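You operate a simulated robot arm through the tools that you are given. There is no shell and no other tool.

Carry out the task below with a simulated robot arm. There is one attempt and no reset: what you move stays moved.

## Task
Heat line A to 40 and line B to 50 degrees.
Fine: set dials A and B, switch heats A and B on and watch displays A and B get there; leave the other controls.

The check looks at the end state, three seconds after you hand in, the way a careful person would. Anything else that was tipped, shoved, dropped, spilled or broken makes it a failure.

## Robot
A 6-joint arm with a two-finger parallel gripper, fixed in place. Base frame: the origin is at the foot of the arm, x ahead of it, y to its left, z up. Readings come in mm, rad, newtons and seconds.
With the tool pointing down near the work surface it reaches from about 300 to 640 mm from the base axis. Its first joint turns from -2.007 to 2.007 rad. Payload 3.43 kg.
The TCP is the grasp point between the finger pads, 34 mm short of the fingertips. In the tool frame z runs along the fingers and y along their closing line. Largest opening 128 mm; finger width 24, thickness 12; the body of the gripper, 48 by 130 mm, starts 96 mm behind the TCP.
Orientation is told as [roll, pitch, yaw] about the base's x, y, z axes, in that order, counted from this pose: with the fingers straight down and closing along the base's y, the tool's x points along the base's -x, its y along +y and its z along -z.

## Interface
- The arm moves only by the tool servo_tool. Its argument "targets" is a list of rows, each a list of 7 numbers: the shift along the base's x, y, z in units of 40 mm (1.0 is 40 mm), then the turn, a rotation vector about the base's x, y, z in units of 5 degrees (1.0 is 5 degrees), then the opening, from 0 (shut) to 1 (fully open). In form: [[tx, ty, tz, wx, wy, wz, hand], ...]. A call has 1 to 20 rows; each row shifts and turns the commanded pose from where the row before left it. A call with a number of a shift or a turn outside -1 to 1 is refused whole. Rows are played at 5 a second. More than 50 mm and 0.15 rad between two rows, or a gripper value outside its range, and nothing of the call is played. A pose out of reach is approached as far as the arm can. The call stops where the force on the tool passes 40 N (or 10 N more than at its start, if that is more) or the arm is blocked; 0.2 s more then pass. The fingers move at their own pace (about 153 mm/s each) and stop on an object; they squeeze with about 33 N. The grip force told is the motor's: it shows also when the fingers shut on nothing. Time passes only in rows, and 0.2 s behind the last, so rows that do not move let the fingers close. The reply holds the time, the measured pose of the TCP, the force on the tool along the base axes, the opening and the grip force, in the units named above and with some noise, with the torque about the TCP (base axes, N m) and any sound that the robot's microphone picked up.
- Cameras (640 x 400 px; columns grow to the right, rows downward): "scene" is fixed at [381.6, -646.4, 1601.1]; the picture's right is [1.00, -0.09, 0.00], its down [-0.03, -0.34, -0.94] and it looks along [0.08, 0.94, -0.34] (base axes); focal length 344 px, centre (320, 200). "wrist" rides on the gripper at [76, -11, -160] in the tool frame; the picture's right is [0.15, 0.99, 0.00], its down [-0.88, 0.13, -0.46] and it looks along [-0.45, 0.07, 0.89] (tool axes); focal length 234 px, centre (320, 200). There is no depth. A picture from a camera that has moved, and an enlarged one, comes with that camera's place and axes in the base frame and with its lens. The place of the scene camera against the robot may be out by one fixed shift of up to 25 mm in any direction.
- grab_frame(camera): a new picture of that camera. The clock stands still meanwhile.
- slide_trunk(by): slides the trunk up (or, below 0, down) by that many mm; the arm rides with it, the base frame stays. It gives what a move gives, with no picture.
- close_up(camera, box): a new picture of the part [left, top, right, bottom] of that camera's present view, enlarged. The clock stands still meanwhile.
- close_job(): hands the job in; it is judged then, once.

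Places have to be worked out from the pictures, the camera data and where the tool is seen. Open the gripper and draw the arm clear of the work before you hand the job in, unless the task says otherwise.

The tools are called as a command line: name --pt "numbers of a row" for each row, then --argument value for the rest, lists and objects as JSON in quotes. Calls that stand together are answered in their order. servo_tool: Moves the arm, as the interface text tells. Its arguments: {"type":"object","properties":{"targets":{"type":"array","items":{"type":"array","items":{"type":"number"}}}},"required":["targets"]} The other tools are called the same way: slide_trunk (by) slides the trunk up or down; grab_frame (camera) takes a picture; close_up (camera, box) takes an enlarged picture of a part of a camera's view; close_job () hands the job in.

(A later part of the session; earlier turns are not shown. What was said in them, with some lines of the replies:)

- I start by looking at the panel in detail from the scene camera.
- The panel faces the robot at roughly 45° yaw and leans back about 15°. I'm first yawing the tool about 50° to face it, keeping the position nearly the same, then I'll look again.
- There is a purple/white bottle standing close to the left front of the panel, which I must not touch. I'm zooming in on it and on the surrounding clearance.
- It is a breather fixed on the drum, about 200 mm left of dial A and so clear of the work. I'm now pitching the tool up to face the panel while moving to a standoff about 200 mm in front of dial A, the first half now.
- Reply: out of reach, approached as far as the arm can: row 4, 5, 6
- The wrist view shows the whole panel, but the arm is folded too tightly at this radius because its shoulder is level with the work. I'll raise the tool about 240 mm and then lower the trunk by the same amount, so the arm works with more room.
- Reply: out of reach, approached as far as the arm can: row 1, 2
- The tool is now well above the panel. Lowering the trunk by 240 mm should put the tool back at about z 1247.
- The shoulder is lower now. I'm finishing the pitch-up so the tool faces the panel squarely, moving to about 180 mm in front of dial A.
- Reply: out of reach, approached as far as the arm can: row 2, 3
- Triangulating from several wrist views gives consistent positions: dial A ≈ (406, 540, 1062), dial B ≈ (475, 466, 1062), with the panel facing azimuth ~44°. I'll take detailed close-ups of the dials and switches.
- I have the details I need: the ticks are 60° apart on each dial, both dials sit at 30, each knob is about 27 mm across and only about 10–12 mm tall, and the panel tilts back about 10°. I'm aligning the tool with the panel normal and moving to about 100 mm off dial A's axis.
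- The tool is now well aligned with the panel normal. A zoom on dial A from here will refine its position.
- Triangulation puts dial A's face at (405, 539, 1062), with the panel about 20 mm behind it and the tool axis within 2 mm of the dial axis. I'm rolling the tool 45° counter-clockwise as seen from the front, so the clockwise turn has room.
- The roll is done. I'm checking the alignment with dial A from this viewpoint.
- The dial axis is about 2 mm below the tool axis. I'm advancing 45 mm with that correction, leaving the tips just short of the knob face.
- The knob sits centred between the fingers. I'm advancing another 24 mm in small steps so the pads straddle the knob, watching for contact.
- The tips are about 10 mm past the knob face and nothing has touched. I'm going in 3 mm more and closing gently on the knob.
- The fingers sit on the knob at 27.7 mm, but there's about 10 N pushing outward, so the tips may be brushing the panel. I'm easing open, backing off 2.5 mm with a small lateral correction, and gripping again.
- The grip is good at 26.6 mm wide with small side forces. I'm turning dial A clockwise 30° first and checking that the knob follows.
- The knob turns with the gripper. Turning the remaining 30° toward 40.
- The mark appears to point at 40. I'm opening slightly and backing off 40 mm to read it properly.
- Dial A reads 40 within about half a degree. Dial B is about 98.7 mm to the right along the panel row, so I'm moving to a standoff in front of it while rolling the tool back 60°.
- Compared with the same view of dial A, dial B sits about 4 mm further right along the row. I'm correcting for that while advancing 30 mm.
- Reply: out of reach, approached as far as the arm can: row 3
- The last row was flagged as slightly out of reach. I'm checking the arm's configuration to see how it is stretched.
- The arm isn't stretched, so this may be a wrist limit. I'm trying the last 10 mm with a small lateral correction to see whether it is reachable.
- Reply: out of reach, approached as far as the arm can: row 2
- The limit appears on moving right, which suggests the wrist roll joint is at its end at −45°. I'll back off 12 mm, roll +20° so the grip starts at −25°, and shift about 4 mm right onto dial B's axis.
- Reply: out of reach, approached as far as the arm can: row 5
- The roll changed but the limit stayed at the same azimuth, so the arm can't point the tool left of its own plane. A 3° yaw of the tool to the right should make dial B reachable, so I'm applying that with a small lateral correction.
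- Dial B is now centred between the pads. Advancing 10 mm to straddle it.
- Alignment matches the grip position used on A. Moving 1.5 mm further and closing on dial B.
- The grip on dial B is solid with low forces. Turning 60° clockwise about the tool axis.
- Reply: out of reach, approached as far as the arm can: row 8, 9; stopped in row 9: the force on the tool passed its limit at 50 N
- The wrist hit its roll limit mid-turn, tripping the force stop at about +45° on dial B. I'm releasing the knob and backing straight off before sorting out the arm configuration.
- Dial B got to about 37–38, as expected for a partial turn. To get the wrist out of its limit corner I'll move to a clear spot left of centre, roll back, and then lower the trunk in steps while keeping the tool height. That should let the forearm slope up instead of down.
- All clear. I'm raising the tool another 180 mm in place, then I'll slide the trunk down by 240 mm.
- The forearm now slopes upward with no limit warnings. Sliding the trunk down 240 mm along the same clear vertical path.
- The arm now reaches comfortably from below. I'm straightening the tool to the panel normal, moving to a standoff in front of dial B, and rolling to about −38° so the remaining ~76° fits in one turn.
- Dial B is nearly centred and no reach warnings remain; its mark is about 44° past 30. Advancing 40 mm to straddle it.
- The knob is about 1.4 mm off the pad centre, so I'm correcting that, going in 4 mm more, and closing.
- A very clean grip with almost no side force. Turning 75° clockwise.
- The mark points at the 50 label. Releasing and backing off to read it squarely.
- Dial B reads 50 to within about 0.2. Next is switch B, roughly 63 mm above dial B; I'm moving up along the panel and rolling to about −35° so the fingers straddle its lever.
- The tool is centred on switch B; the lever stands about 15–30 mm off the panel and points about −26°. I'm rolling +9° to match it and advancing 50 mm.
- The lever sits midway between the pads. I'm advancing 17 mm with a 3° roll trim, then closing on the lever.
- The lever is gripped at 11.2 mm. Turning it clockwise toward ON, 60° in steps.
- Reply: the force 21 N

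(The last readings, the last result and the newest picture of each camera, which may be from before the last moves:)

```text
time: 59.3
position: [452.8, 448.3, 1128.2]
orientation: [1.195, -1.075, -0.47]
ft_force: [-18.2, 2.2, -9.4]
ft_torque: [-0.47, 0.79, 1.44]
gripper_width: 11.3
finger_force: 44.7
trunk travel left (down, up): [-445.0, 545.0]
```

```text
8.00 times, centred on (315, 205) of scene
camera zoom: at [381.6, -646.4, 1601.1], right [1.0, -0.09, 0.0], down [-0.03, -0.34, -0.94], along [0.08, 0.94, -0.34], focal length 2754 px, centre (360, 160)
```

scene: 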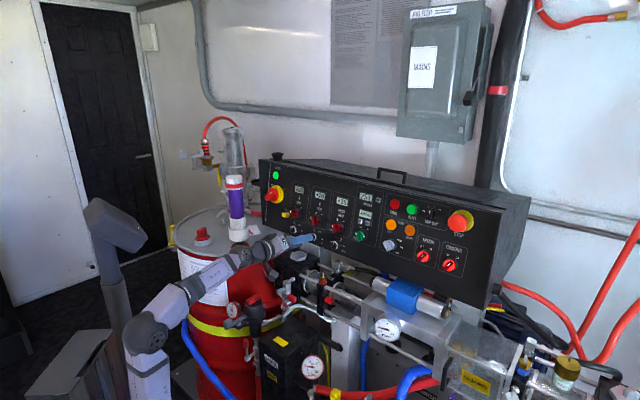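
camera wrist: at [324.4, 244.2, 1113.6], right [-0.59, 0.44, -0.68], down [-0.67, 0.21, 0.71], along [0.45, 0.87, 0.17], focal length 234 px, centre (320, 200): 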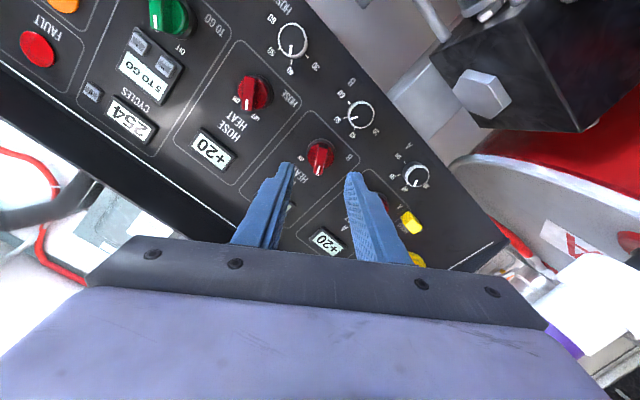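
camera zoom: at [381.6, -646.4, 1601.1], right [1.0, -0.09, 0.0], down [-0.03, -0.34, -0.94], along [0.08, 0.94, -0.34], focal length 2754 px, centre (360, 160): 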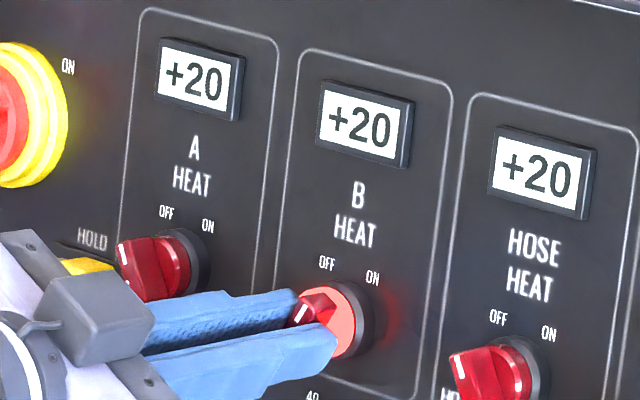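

Switch B has lit up. Turning 5° more toward the full ON position, then releasing and backing off.

servo_tool --pt "0 0 0 0.708 0.685 -0.171 0.03" --pt "0 0 0 0 0 0 0.03"

servo_tool --pt "0 0 0 0 0 0 0.15" --pt "0 0 0 0 0 0 0.3" --pt "-0.354 -0.342 0.086 0 0 0 0.32" --pt "-0.354 -0.342 0.086 0 0 0 0.32" --pt "-0.354 -0.342 0.086 0 0 0 0.32" --pt "-0.354 -0.342 0.086 0 0 0 0.32" --pt "0 0 0 0 0 0 0.32"

close_up --camera "wrist" --box '[240, 100, 400, 200]'

grab_frame --camera "wrist"

close_up --camera "scene" --box '[265, 180, 361, 240]'

```text
time: 59.9
position: [453.0, 448.7, 1129.4]
orientation: [1.244, -0.998, -0.527]
ft_force: [-17.7, 5.0, -10.8]
ft_torque: [-0.69, -0.75, 0.91]
gripper_width: 11.1
finger_force: 44.7
trunk travel left (down, up): [-445.0, 545.0]
```

```text
time: 61.5
position: [400.9, 390.9, 1142.4]
orientation: [1.246, -0.993, -0.528]
ft_force: [0.3, -0.9, -0.9]
ft_torque: [-0.02, -0.01, 0.0]
gripper_width: 41.2
finger_force: 0.1
trunk travel left (down, up): [-445.0, 545.0]
```

```text
4.00 times, centred on (320, 150) of wrist
camera zoom: at [256.2, 292.4, 1101.8], right [-0.59, 0.71, 0.39], down [0.02, -0.47, 0.88], along [0.81, 0.53, 0.26], focal length 937 px, centre (320, 400)
```

zoom: 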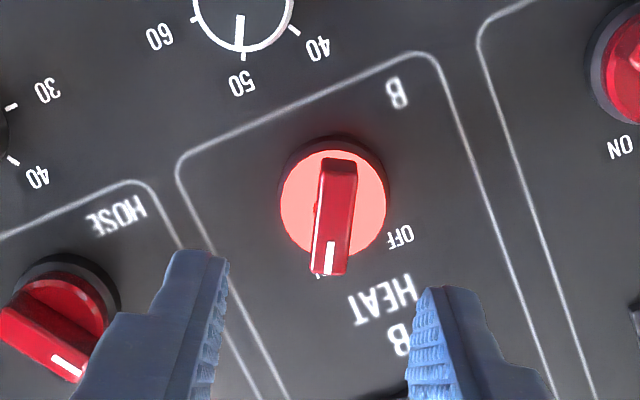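

```text
taken
camera wrist: at [256.2, 292.4, 1101.8], right [-0.59, 0.71, 0.39], down [0.02, -0.47, 0.88], along [0.81, 0.53, 0.26], focal length 234 px, centre (320, 200)
```

wrist: 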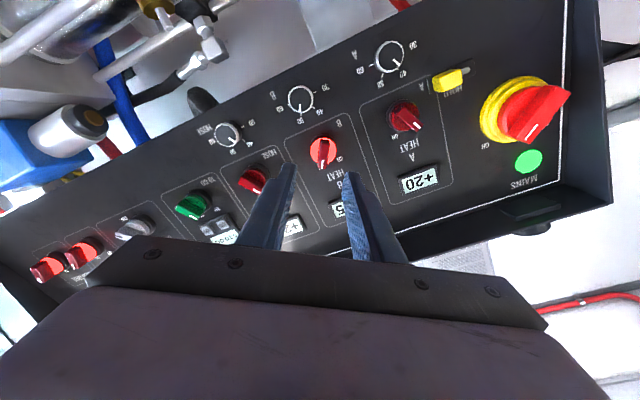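

```text
6.67 times, centred on (313, 210) of scene
camera zoom: at [381.6, -646.4, 1601.1], right [1.0, -0.09, 0.0], down [-0.03, -0.34, -0.94], along [0.08, 0.94, -0.34], focal length 2295 px, centre (367, 133)
```

zoom: 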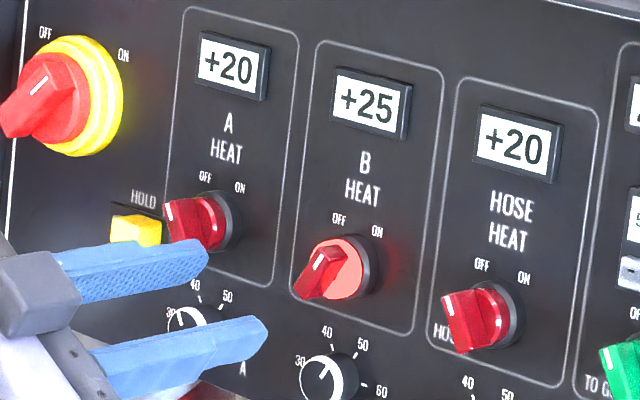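

Display B is at +25 and climbing, and switch B is lit. I'm now moving about 101 mm left to switch A's standoff and rolling to about −23° to match its lever.

servo_tool --pt "-0.156 0.168 0 -0.708 -0.685 0.171 0.32" --pt "-0.156 0.168 0 -0.708 -0.685 0.171 0.32" --pt "-0.156 0.168 0 -0.708 -0.685 0.171 0.32" --pt "-0.156 0.168 0 -0.708 -0.685 0.171 0.32" --pt "-0.156 0.168 0 -0.708 -0.685 0.171 0.32" --pt "-0.156 0.168 0 -0.708 -0.685 0.171 0.32" --pt "-0.156 0.168 0 -0.708 -0.685 0.171 0.32" --pt "-0.156 0.168 0 -0.708 -0.685 0.171 0.32" --pt "-0.156 0.168 0 -0.708 -0.685 0.171 0.32" --pt "-0.156 0.168 0 -0.708 -0.685 0.171 0.32" --pt "-0.156 0.168 0 -0.708 -0.685 0.171 0.32" --pt "0 0 0 0 0 0 0.32"

grab_frame --camera "wrist"

close_up --camera "wrist" --box '[240, 100, 400, 200]'

close_up --camera "scene" --box '[245, 170, 341, 230]'

```text
time: 64.1
position: [331.1, 466.0, 1142.3]
orientation: [-1.161, -1.129, 1.961]
ft_force: [1.2, -0.6, 0.2]
ft_torque: [0.02, -0.01, 0.04]
gripper_width: 40.9
finger_force: 0.0
trunk travel left (down, up): [-445.0, 545.0]
```

```text
taken
camera wrist: at [236.2, 317.7, 1106.2], right [-0.65, 0.55, -0.52], down [-0.56, 0.12, 0.82], along [0.51, 0.83, 0.23], focal length 234 px, centre (320, 200)
```

wrist: 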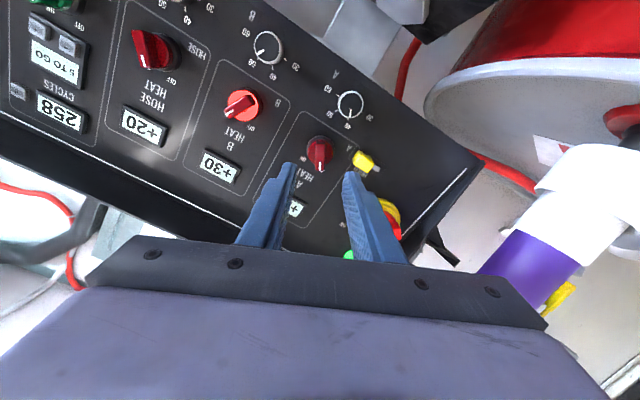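

```text
4.00 times, centred on (320, 150) of wrist
camera zoom: at [236.2, 317.7, 1106.2], right [-0.65, 0.55, -0.52], down [-0.56, 0.12, 0.82], along [0.51, 0.83, 0.23], focal length 937 px, centre (320, 400)
```

zoom: 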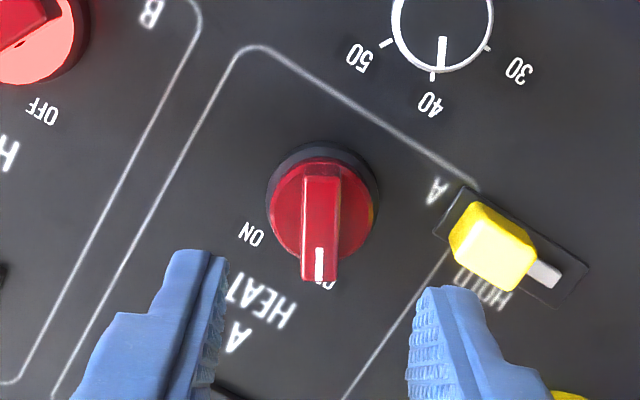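

```text
6.67 times, centred on (293, 200) of scene
camera zoom: at [381.6, -646.4, 1601.1], right [1.0, -0.09, 0.0], down [-0.03, -0.34, -0.94], along [0.08, 0.94, -0.34], focal length 2295 px, centre (500, 200)
```

zoom: 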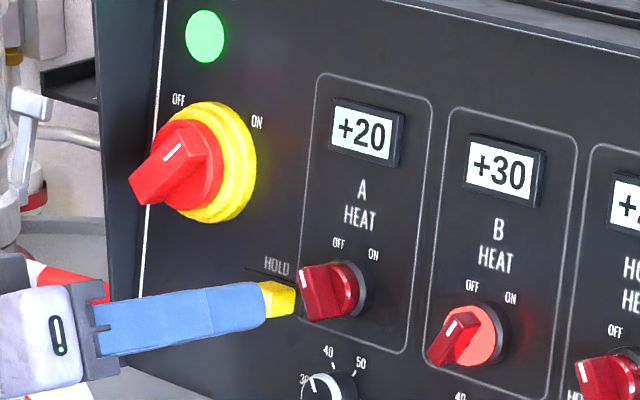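

Switch A's lever is lined up straight between the pads. Because the HOLD slider is close on its left, I'm narrowing the opening to about 26 mm before advancing 60 mm.

servo_tool --pt "0 0 0 0 0 0 0.2" --pt "0.354 0.342 -0.0858 0 0 0 0.2" --pt "0.354 0.342 -0.0858 0 0 0 0.2" --pt "0.354 0.342 -0.0858 0 0 0 0.2" --pt "0 0 0 0 0 0 0.2"

close_up --camera "wrist" --box '[240, 130, 400, 230]'

close_up --camera "scene" --box '[265, 190, 329, 230]'

```text
time: 65.3
position: [372.6, 507.5, 1131.6]
orientation: [-1.158, -1.132, 1.957]
ft_force: [0.2, 0.6, -0.8]
ft_torque: [-0.04, -0.04, 0.01]
gripper_width: 25.7
finger_force: 0.0
trunk travel left (down, up): [-445.0, 545.0]
```

```text
4.00 times, centred on (320, 180) of wrist
camera zoom: at [278.7, 358.8, 1095.5], right [-0.65, 0.55, -0.52], down [-0.55, 0.12, 0.82], along [0.51, 0.83, 0.23], focal length 937 px, centre (320, 280)
```

zoom: 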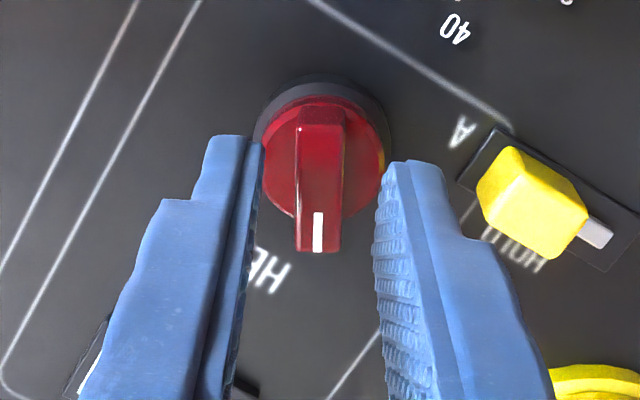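

```text
10.00 times, centred on (297, 210) of scene
camera zoom: at [381.6, -646.4, 1601.1], right [1.0, -0.09, 0.0], down [-0.03, -0.34, -0.94], along [0.08, 0.94, -0.34], focal length 3443 px, centre (550, 100)
```

zoom: 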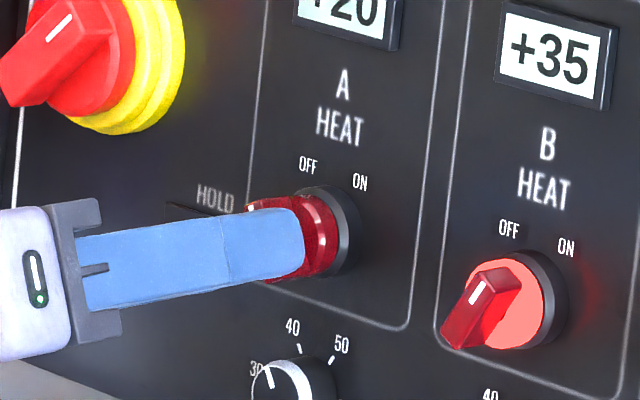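

Clearance to HOLD looks fine, and display B is at +35 and rising. Advancing 18 mm and closing on lever A.

servo_tool --pt "0.16 0.154 -0.0386 0 0 0 0.2" --pt "0.16 0.154 -0.0386 0 0 0 0.2" --pt "0 0 0 0 0 0 0.15" --pt "0 0 0 0 0 0 0.08" --pt "0 0 0 0 0 0 0.03" --pt "0 0 0 0 0 0 0.03"

close_up --camera "wrist" --box '[240, 130, 400, 230]'

close_up --camera "scene" --box '[265, 190, 329, 230]'

```text
time: 66.7
position: [385.0, 520.2, 1131.2]
orientation: [-1.162, -1.131, 1.964]
ft_force: [-7.0, -3.0, 0.5]
ft_torque: [-0.1, 0.28, 0.72]
gripper_width: 11.2
finger_force: 44.5
trunk travel left (down, up): [-445.0, 545.0]
```

```text
4.00 times, centred on (320, 180) of wrist
camera zoom: at [290.6, 370.8, 1093.3], right [-0.65, 0.55, -0.52], down [-0.56, 0.11, 0.82], along [0.51, 0.83, 0.23], focal length 937 px, centre (320, 280)
```

zoom: 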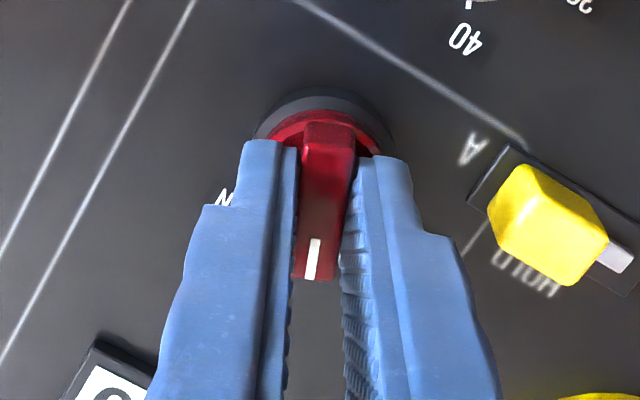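

```text
10.00 times, centred on (297, 210) of scene
camera zoom: at [381.6, -646.4, 1601.1], right [1.0, -0.09, 0.0], down [-0.03, -0.34, -0.94], along [0.08, 0.94, -0.34], focal length 3443 px, centre (550, 100)
```

zoom: 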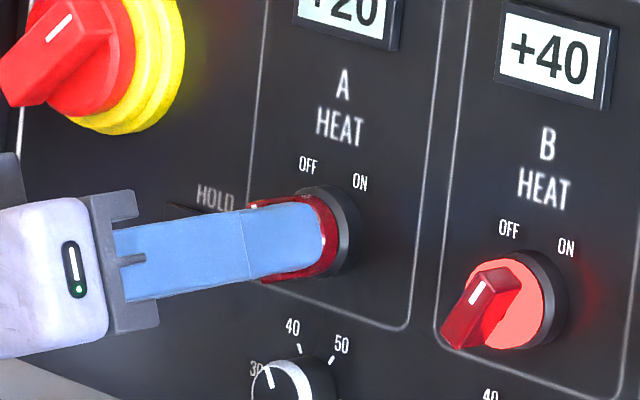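

Lever A is gripped at 11.2 mm. Turning it 55° clockwise to ON, as on B.

servo_tool --pt "0 0 0 0.708 0.685 -0.171 0.03" --pt "0 0 0 0.708 0.685 -0.171 0.03" --pt "0 0 0 0.708 0.685 -0.171 0.03" --pt "0 0 0 0.708 0.685 -0.171 0.03" --pt "0 0 0 0.708 0.685 -0.171 0.03" --pt "0 0 0 0.708 0.685 -0.171 0.03" --pt "0 0 0 0.708 0.685 -0.171 0.03" --pt "0 0 0 0.708 0.685 -0.171 0.03" --pt "0 0 0 0.708 0.685 -0.171 0.03" --pt "0 0 0 0.708 0.685 -0.171 0.03" --pt "0 0 0 0.708 0.685 -0.171 0.03" --pt "0 0 0 0 0 0 0.03"

close_up --camera "wrist" --box '[240, 130, 400, 230]'

close_up --camera "scene" --box '[260, 180, 340, 230]'

```text
time: 69.3
position: [382.9, 520.0, 1130.2]
orientation: [1.251, -0.996, -0.534]
ft_force: [-3.3, 6.5, 7.3]
ft_torque: [-0.21, -1.36, 0.61]
gripper_width: 11.2
finger_force: 45.1
trunk travel left (down, up): [-445.0, 545.0]
```

```text
4.00 times, centred on (320, 180) of wrist
camera zoom: at [241.0, 420.9, 1088.6], right [-0.59, 0.71, 0.39], down [0.02, -0.47, 0.88], along [0.81, 0.53, 0.26], focal length 937 px, centre (320, 280)
```

zoom: 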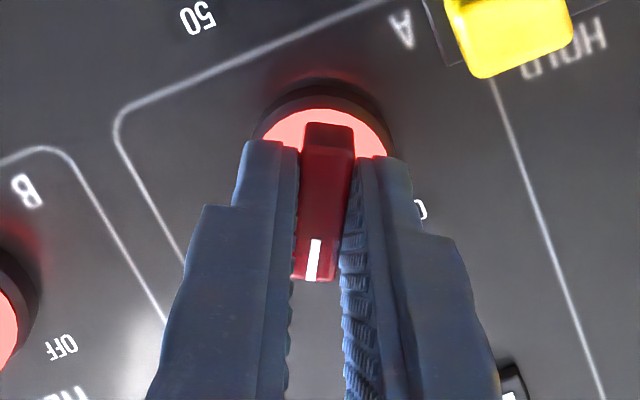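

```text
8.00 times, centred on (300, 205) of scene
camera zoom: at [381.6, -646.4, 1601.1], right [1.0, -0.09, 0.0], down [-0.03, -0.34, -0.94], along [0.08, 0.94, -0.34], focal length 2754 px, centre (480, 160)
```

zoom: 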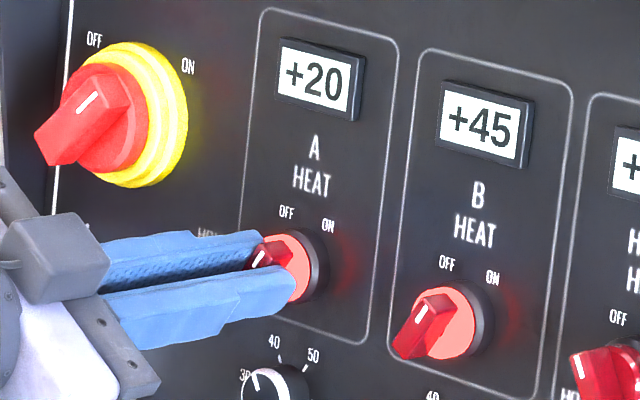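

Switch A is lit. Releasing with a small opening and backing straight off, then I'll watch the displays.

servo_tool --pt "0 0 0 0 0 0 0.12" --pt "0 0 0 0 0 0 0.2" --pt "-0.354 -0.342 0.086 0 0 0 0.2" --pt "-0.354 -0.342 0.086 0 0 0 0.2" --pt "-0.5 -0.484 0.121 0 0 0 0.25" --pt "-0.5 -0.484 0.121 0 0 0 0.3" --pt "-0.5 -0.484 0.121 0 0 0 0.3" --pt "0 0 0 0 0 0 0.3"

close_up --camera "scene" --box '[255, 175, 351, 235]'

grab_frame --camera "wrist"

```text
time: 71.1
position: [298.9, 431.0, 1150.2]
orientation: [1.247, -0.992, -0.529]
ft_force: [-0.3, 0.0, 0.0]
ft_torque: [0.01, 0.0, 0.02]
gripper_width: 38.6
finger_force: 0.1
trunk travel left (down, up): [-445.0, 545.0]
```

```text
6.67 times, centred on (303, 205) of scene
camera zoom: at [381.6, -646.4, 1601.1], right [1.0, -0.09, 0.0], down [-0.03, -0.34, -0.94], along [0.08, 0.94, -0.34], focal length 2295 px, centre (433, 167)
```

zoom: 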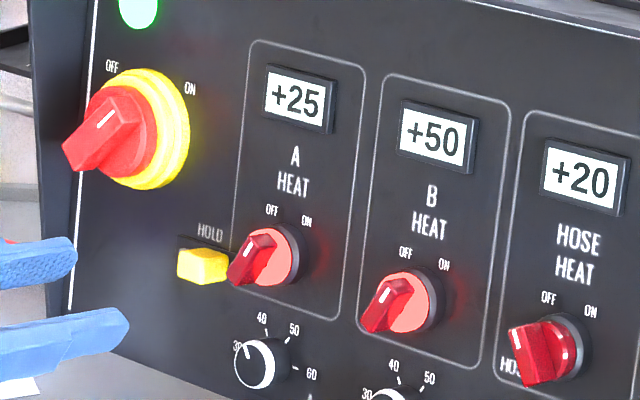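

```text
taken
camera wrist: at [154.5, 333.1, 1109.5], right [-0.59, 0.71, 0.39], down [0.02, -0.47, 0.88], along [0.81, 0.53, 0.26], focal length 234 px, centre (320, 200)
```

wrist: 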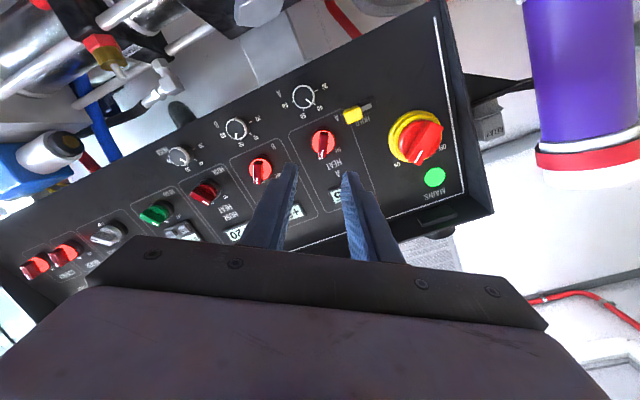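

Display A is at +25 and climbing, and B shows +50. I'm rolling the tool back to neutral at this clear standoff while time passes.

servo_tool --pt "0 0 0 -0.708 -0.685 0.171 0.4" --pt "0 0 0 -0.708 -0.685 0.171 0.4" --pt "0 0 0 -0.708 -0.685 0.171 0.4" --pt "0 0 0 -0.708 -0.685 0.171 0.4" --pt "0 0 0 -0.708 -0.685 0.171 0.4" --pt "0 0 0 -0.708 -0.685 0.171 0.4" --pt "0 0 0 0 0 0 0.4" --pt "0 0 0 0 0 0 0.4" --pt "0 0 0 0 0 0 0.4" --pt "0 0 0 0 0 0 0.4" --pt "0 0 0 0 0 0 0.4" --pt "0 0 0 0 0 0 0.4" --pt "0 0 0 0 0 0 0.4" --pt "0 0 0 0 0 0 0.4" --pt "0 0 0 0 0 0 0.4" --pt "0 0 0 0 0 0 0.4" --pt "0 0 0 0 0 0 0.4" --pt "0 0 0 0 0 0 0.4" --pt "0 0 0 0 0 0 0.4" --pt "0 0 0 0 0 0 0.4"

close_up --camera "scene" --box '[255, 175, 351, 235]'

grab_frame --camera "wrist"

close_up --camera "wrist" --box '[240, 80, 400, 180]'

```text
time: 75.3
position: [296.7, 433.5, 1150.0]
orientation: [0.169, -1.394, 0.594]
ft_force: [-0.6, 0.6, 0.3]
ft_torque: [0.01, -0.03, 0.02]
gripper_width: 51.6
finger_force: 0.1
trunk travel left (down, up): [-445.0, 545.0]
```

```text
6.67 times, centred on (303, 205) of scene
camera zoom: at [381.6, -646.4, 1601.1], right [1.0, -0.09, 0.0], down [-0.03, -0.34, -0.94], along [0.08, 0.94, -0.34], focal length 2295 px, centre (433, 167)
```

zoom: 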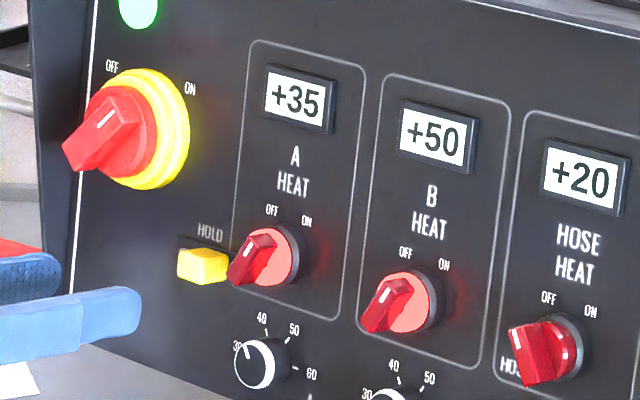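

```text
taken
camera wrist: at [180.4, 305.7, 1103.6], right [-0.7, 0.7, -0.12], down [-0.29, -0.13, 0.95], along [0.65, 0.7, 0.29], focal length 234 px, centre (320, 200)
```

wrist: 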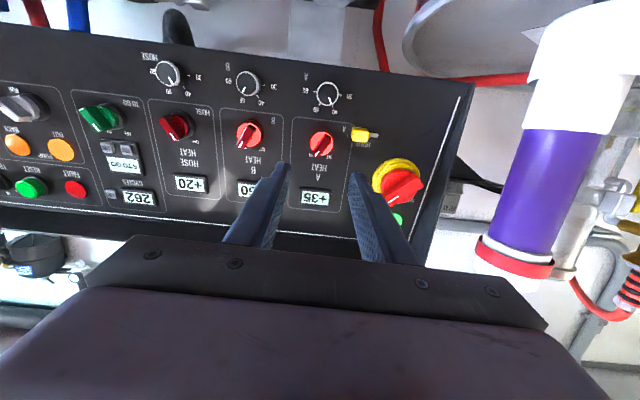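

```text
4.00 times, centred on (320, 130) of wrist
camera zoom: at [180.4, 305.7, 1103.6], right [-0.7, 0.7, -0.12], down [-0.29, -0.13, 0.95], along [0.65, 0.7, 0.29], focal length 937 px, centre (320, 480)
```

zoom: 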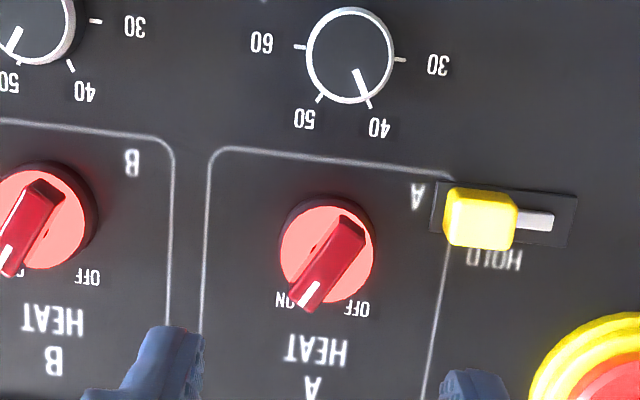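

Dial A's mark lines up with the 40 tick, and display A is at +35. Waiting for A to arrive and to confirm both hold steady.

servo_tool --pt "0 0 0 0 0 0 0.4" --pt "0 0 0 0 0 0 0.4" --pt "0 0 0 0 0 0 0.4" --pt "0 0 0 0 0 0 0.4" --pt "0 0 0 0 0 0 0.4" --pt "0 0 0 0 0 0 0.4" --pt "0 0 0 0 0 0 0.4" --pt "0 0 0 0 0 0 0.4" --pt "0 0 0 0 0 0 0.4" --pt "0 0 0 0 0 0 0.4" --pt "0 0 0 0 0 0 0.4" --pt "0 0 0 0 0 0 0.4" --pt "0 0 0 0 0 0 0.4" --pt "0 0 0 0 0 0 0.4" --pt "0 0 0 0 0 0 0.4" --pt "0 0 0 0 0 0 0.4" --pt "0 0 0 0 0 0 0.4" --pt "0 0 0 0 0 0 0.4" --pt "0 0 0 0 0 0 0.4" --pt "0 0 0 0 0 0 0.4"

close_up --camera "scene" --box '[255, 175, 351, 235]'

close_up --camera "scene" --box '[330, 175, 530, 300]'

```text
time: 79.5
position: [297.7, 432.4, 1150.6]
orientation: [0.169, -1.394, 0.593]
ft_force: [0.7, -0.1, 0.2]
ft_torque: [0.02, 0.01, 0.02]
gripper_width: 51.2
finger_force: 0.0
trunk travel left (down, up): [-445.0, 545.0]
```

```text
6.67 times, centred on (303, 205) of scene
camera zoom: at [381.6, -646.4, 1601.1], right [1.0, -0.09, 0.0], down [-0.03, -0.34, -0.94], along [0.08, 0.94, -0.34], focal length 2295 px, centre (433, 167)
```

zoom: 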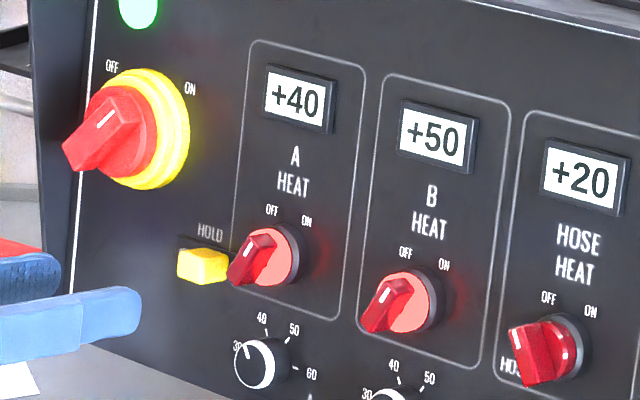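

```text
3.20 times, centred on (430, 238) of scene
camera zoom: at [381.6, -646.4, 1601.1], right [1.0, -0.09, 0.0], down [-0.03, -0.34, -0.94], along [0.08, 0.94, -0.34], focal length 1102 px, centre (-32, 80)
```

zoom: 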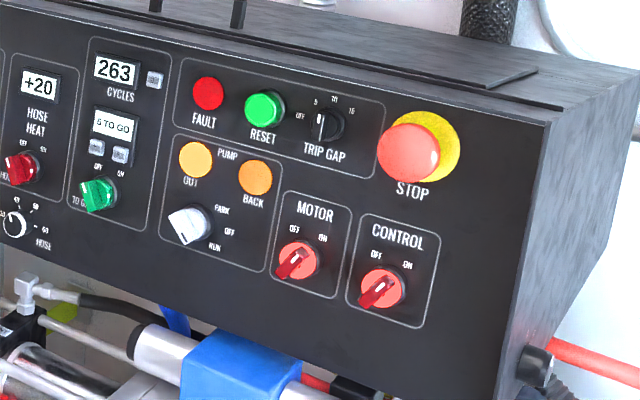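

A shows +40 and B +50. I'm opening the gripper, drawing back a little further, and waiting to confirm the readings hold.

servo_tool --pt "-0.354 -0.342 0.086 0 0 0 0.6" --pt "-0.354 -0.342 0.086 0 0 0 0.6" --pt "0 0 0.5 0 0 0 0.6" --pt "0 0 0.5 0 0 0 0.6" --pt "0 0 0 0 0 0 0.6" --pt "0 0 0 0 0 0 0.6" --pt "0 0 0 0 0 0 0.6" --pt "0 0 0 0 0 0 0.6" --pt "0 0 0 0 0 0 0.6" --pt "0 0 0 0 0 0 0.6" --pt "0 0 0 0 0 0 0.6" --pt "0 0 0 0 0 0 0.6" --pt "0 0 0 0 0 0 0.6" --pt "0 0 0 0 0 0 0.6" --pt "0 0 0 0 0 0 0.6" --pt "0 0 0 0 0 0 0.6" --pt "0 0 0 0 0 0 0.6" --pt "0 0 0 0 0 0 0.6" --pt "0 0 0 0 0 0 0.6" --pt "0 0 0 0 0 0 0.6"

close_up --camera "scene" --box '[265, 175, 377, 245]'

grab_frame --camera "scene"

```text
time: 83.7
position: [268.4, 406.6, 1197.4]
orientation: [0.169, -1.395, 0.592]
ft_force: [0.5, 0.6, 0.2]
ft_torque: [-0.02, -0.01, -0.03]
gripper_width: 76.8
finger_force: 0.0
trunk travel left (down, up): [-445.0, 545.0]
```

```text
5.71 times, centred on (321, 210) of scene
camera zoom: at [381.6, -646.4, 1601.1], right [1.0, -0.09, 0.0], down [-0.03, -0.34, -0.94], along [0.08, 0.94, -0.34], focal length 1967 px, centre (314, 143)
```

zoom: 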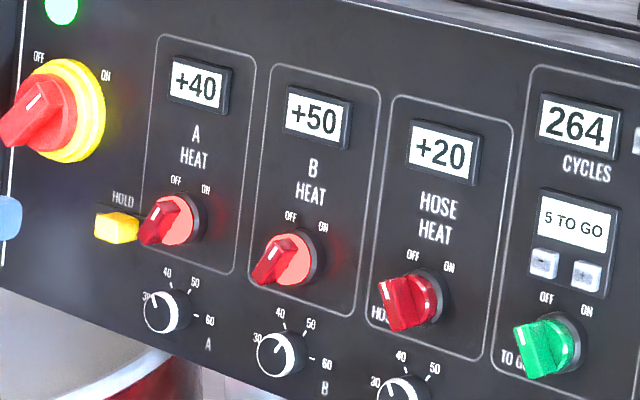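

```text
taken
```

scene: 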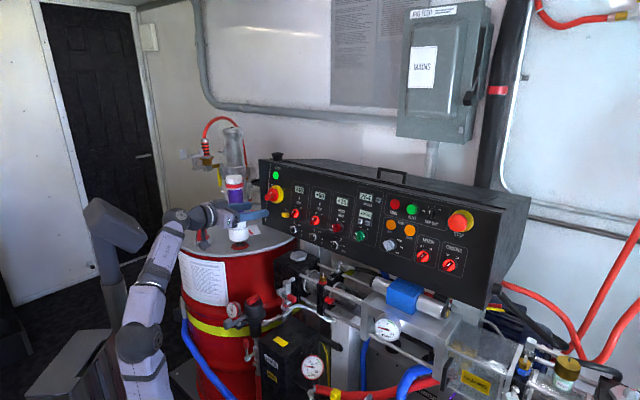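

Display A holds at +40 and B at +50, both heat switches are lit, and every other control looks unchanged. The gripper is open and the arm is clear of the panel, so I'm handing in.

close_job

```text
The job is handed in.
```

Line A is heated to 40 and line B to 50. Both displays reached their values, and both were still at them about four seconds later, just before I handed in.

- **Dials:** A is set to 40 and B to 50, each with its mark lined up on the tick.
- **Heat switches:** A and B are on and lit.
- **Other controls:** I did not touch the hose heat, the HOLD slider next to switch A, mains, pump, motor or control switches, and they look unchanged.

While I was turning dial B the wrist ran into its roll limit and the force stop tripped at 50 N. I released the knob, lowered the trunk to give the arm more room, and finished the turn without trouble. The pictures showed no damage, and the dial still turned normally afterwards.

The gripper is open and the arm is clear of the panel. The trunk sits 480 mm lower than where it started.
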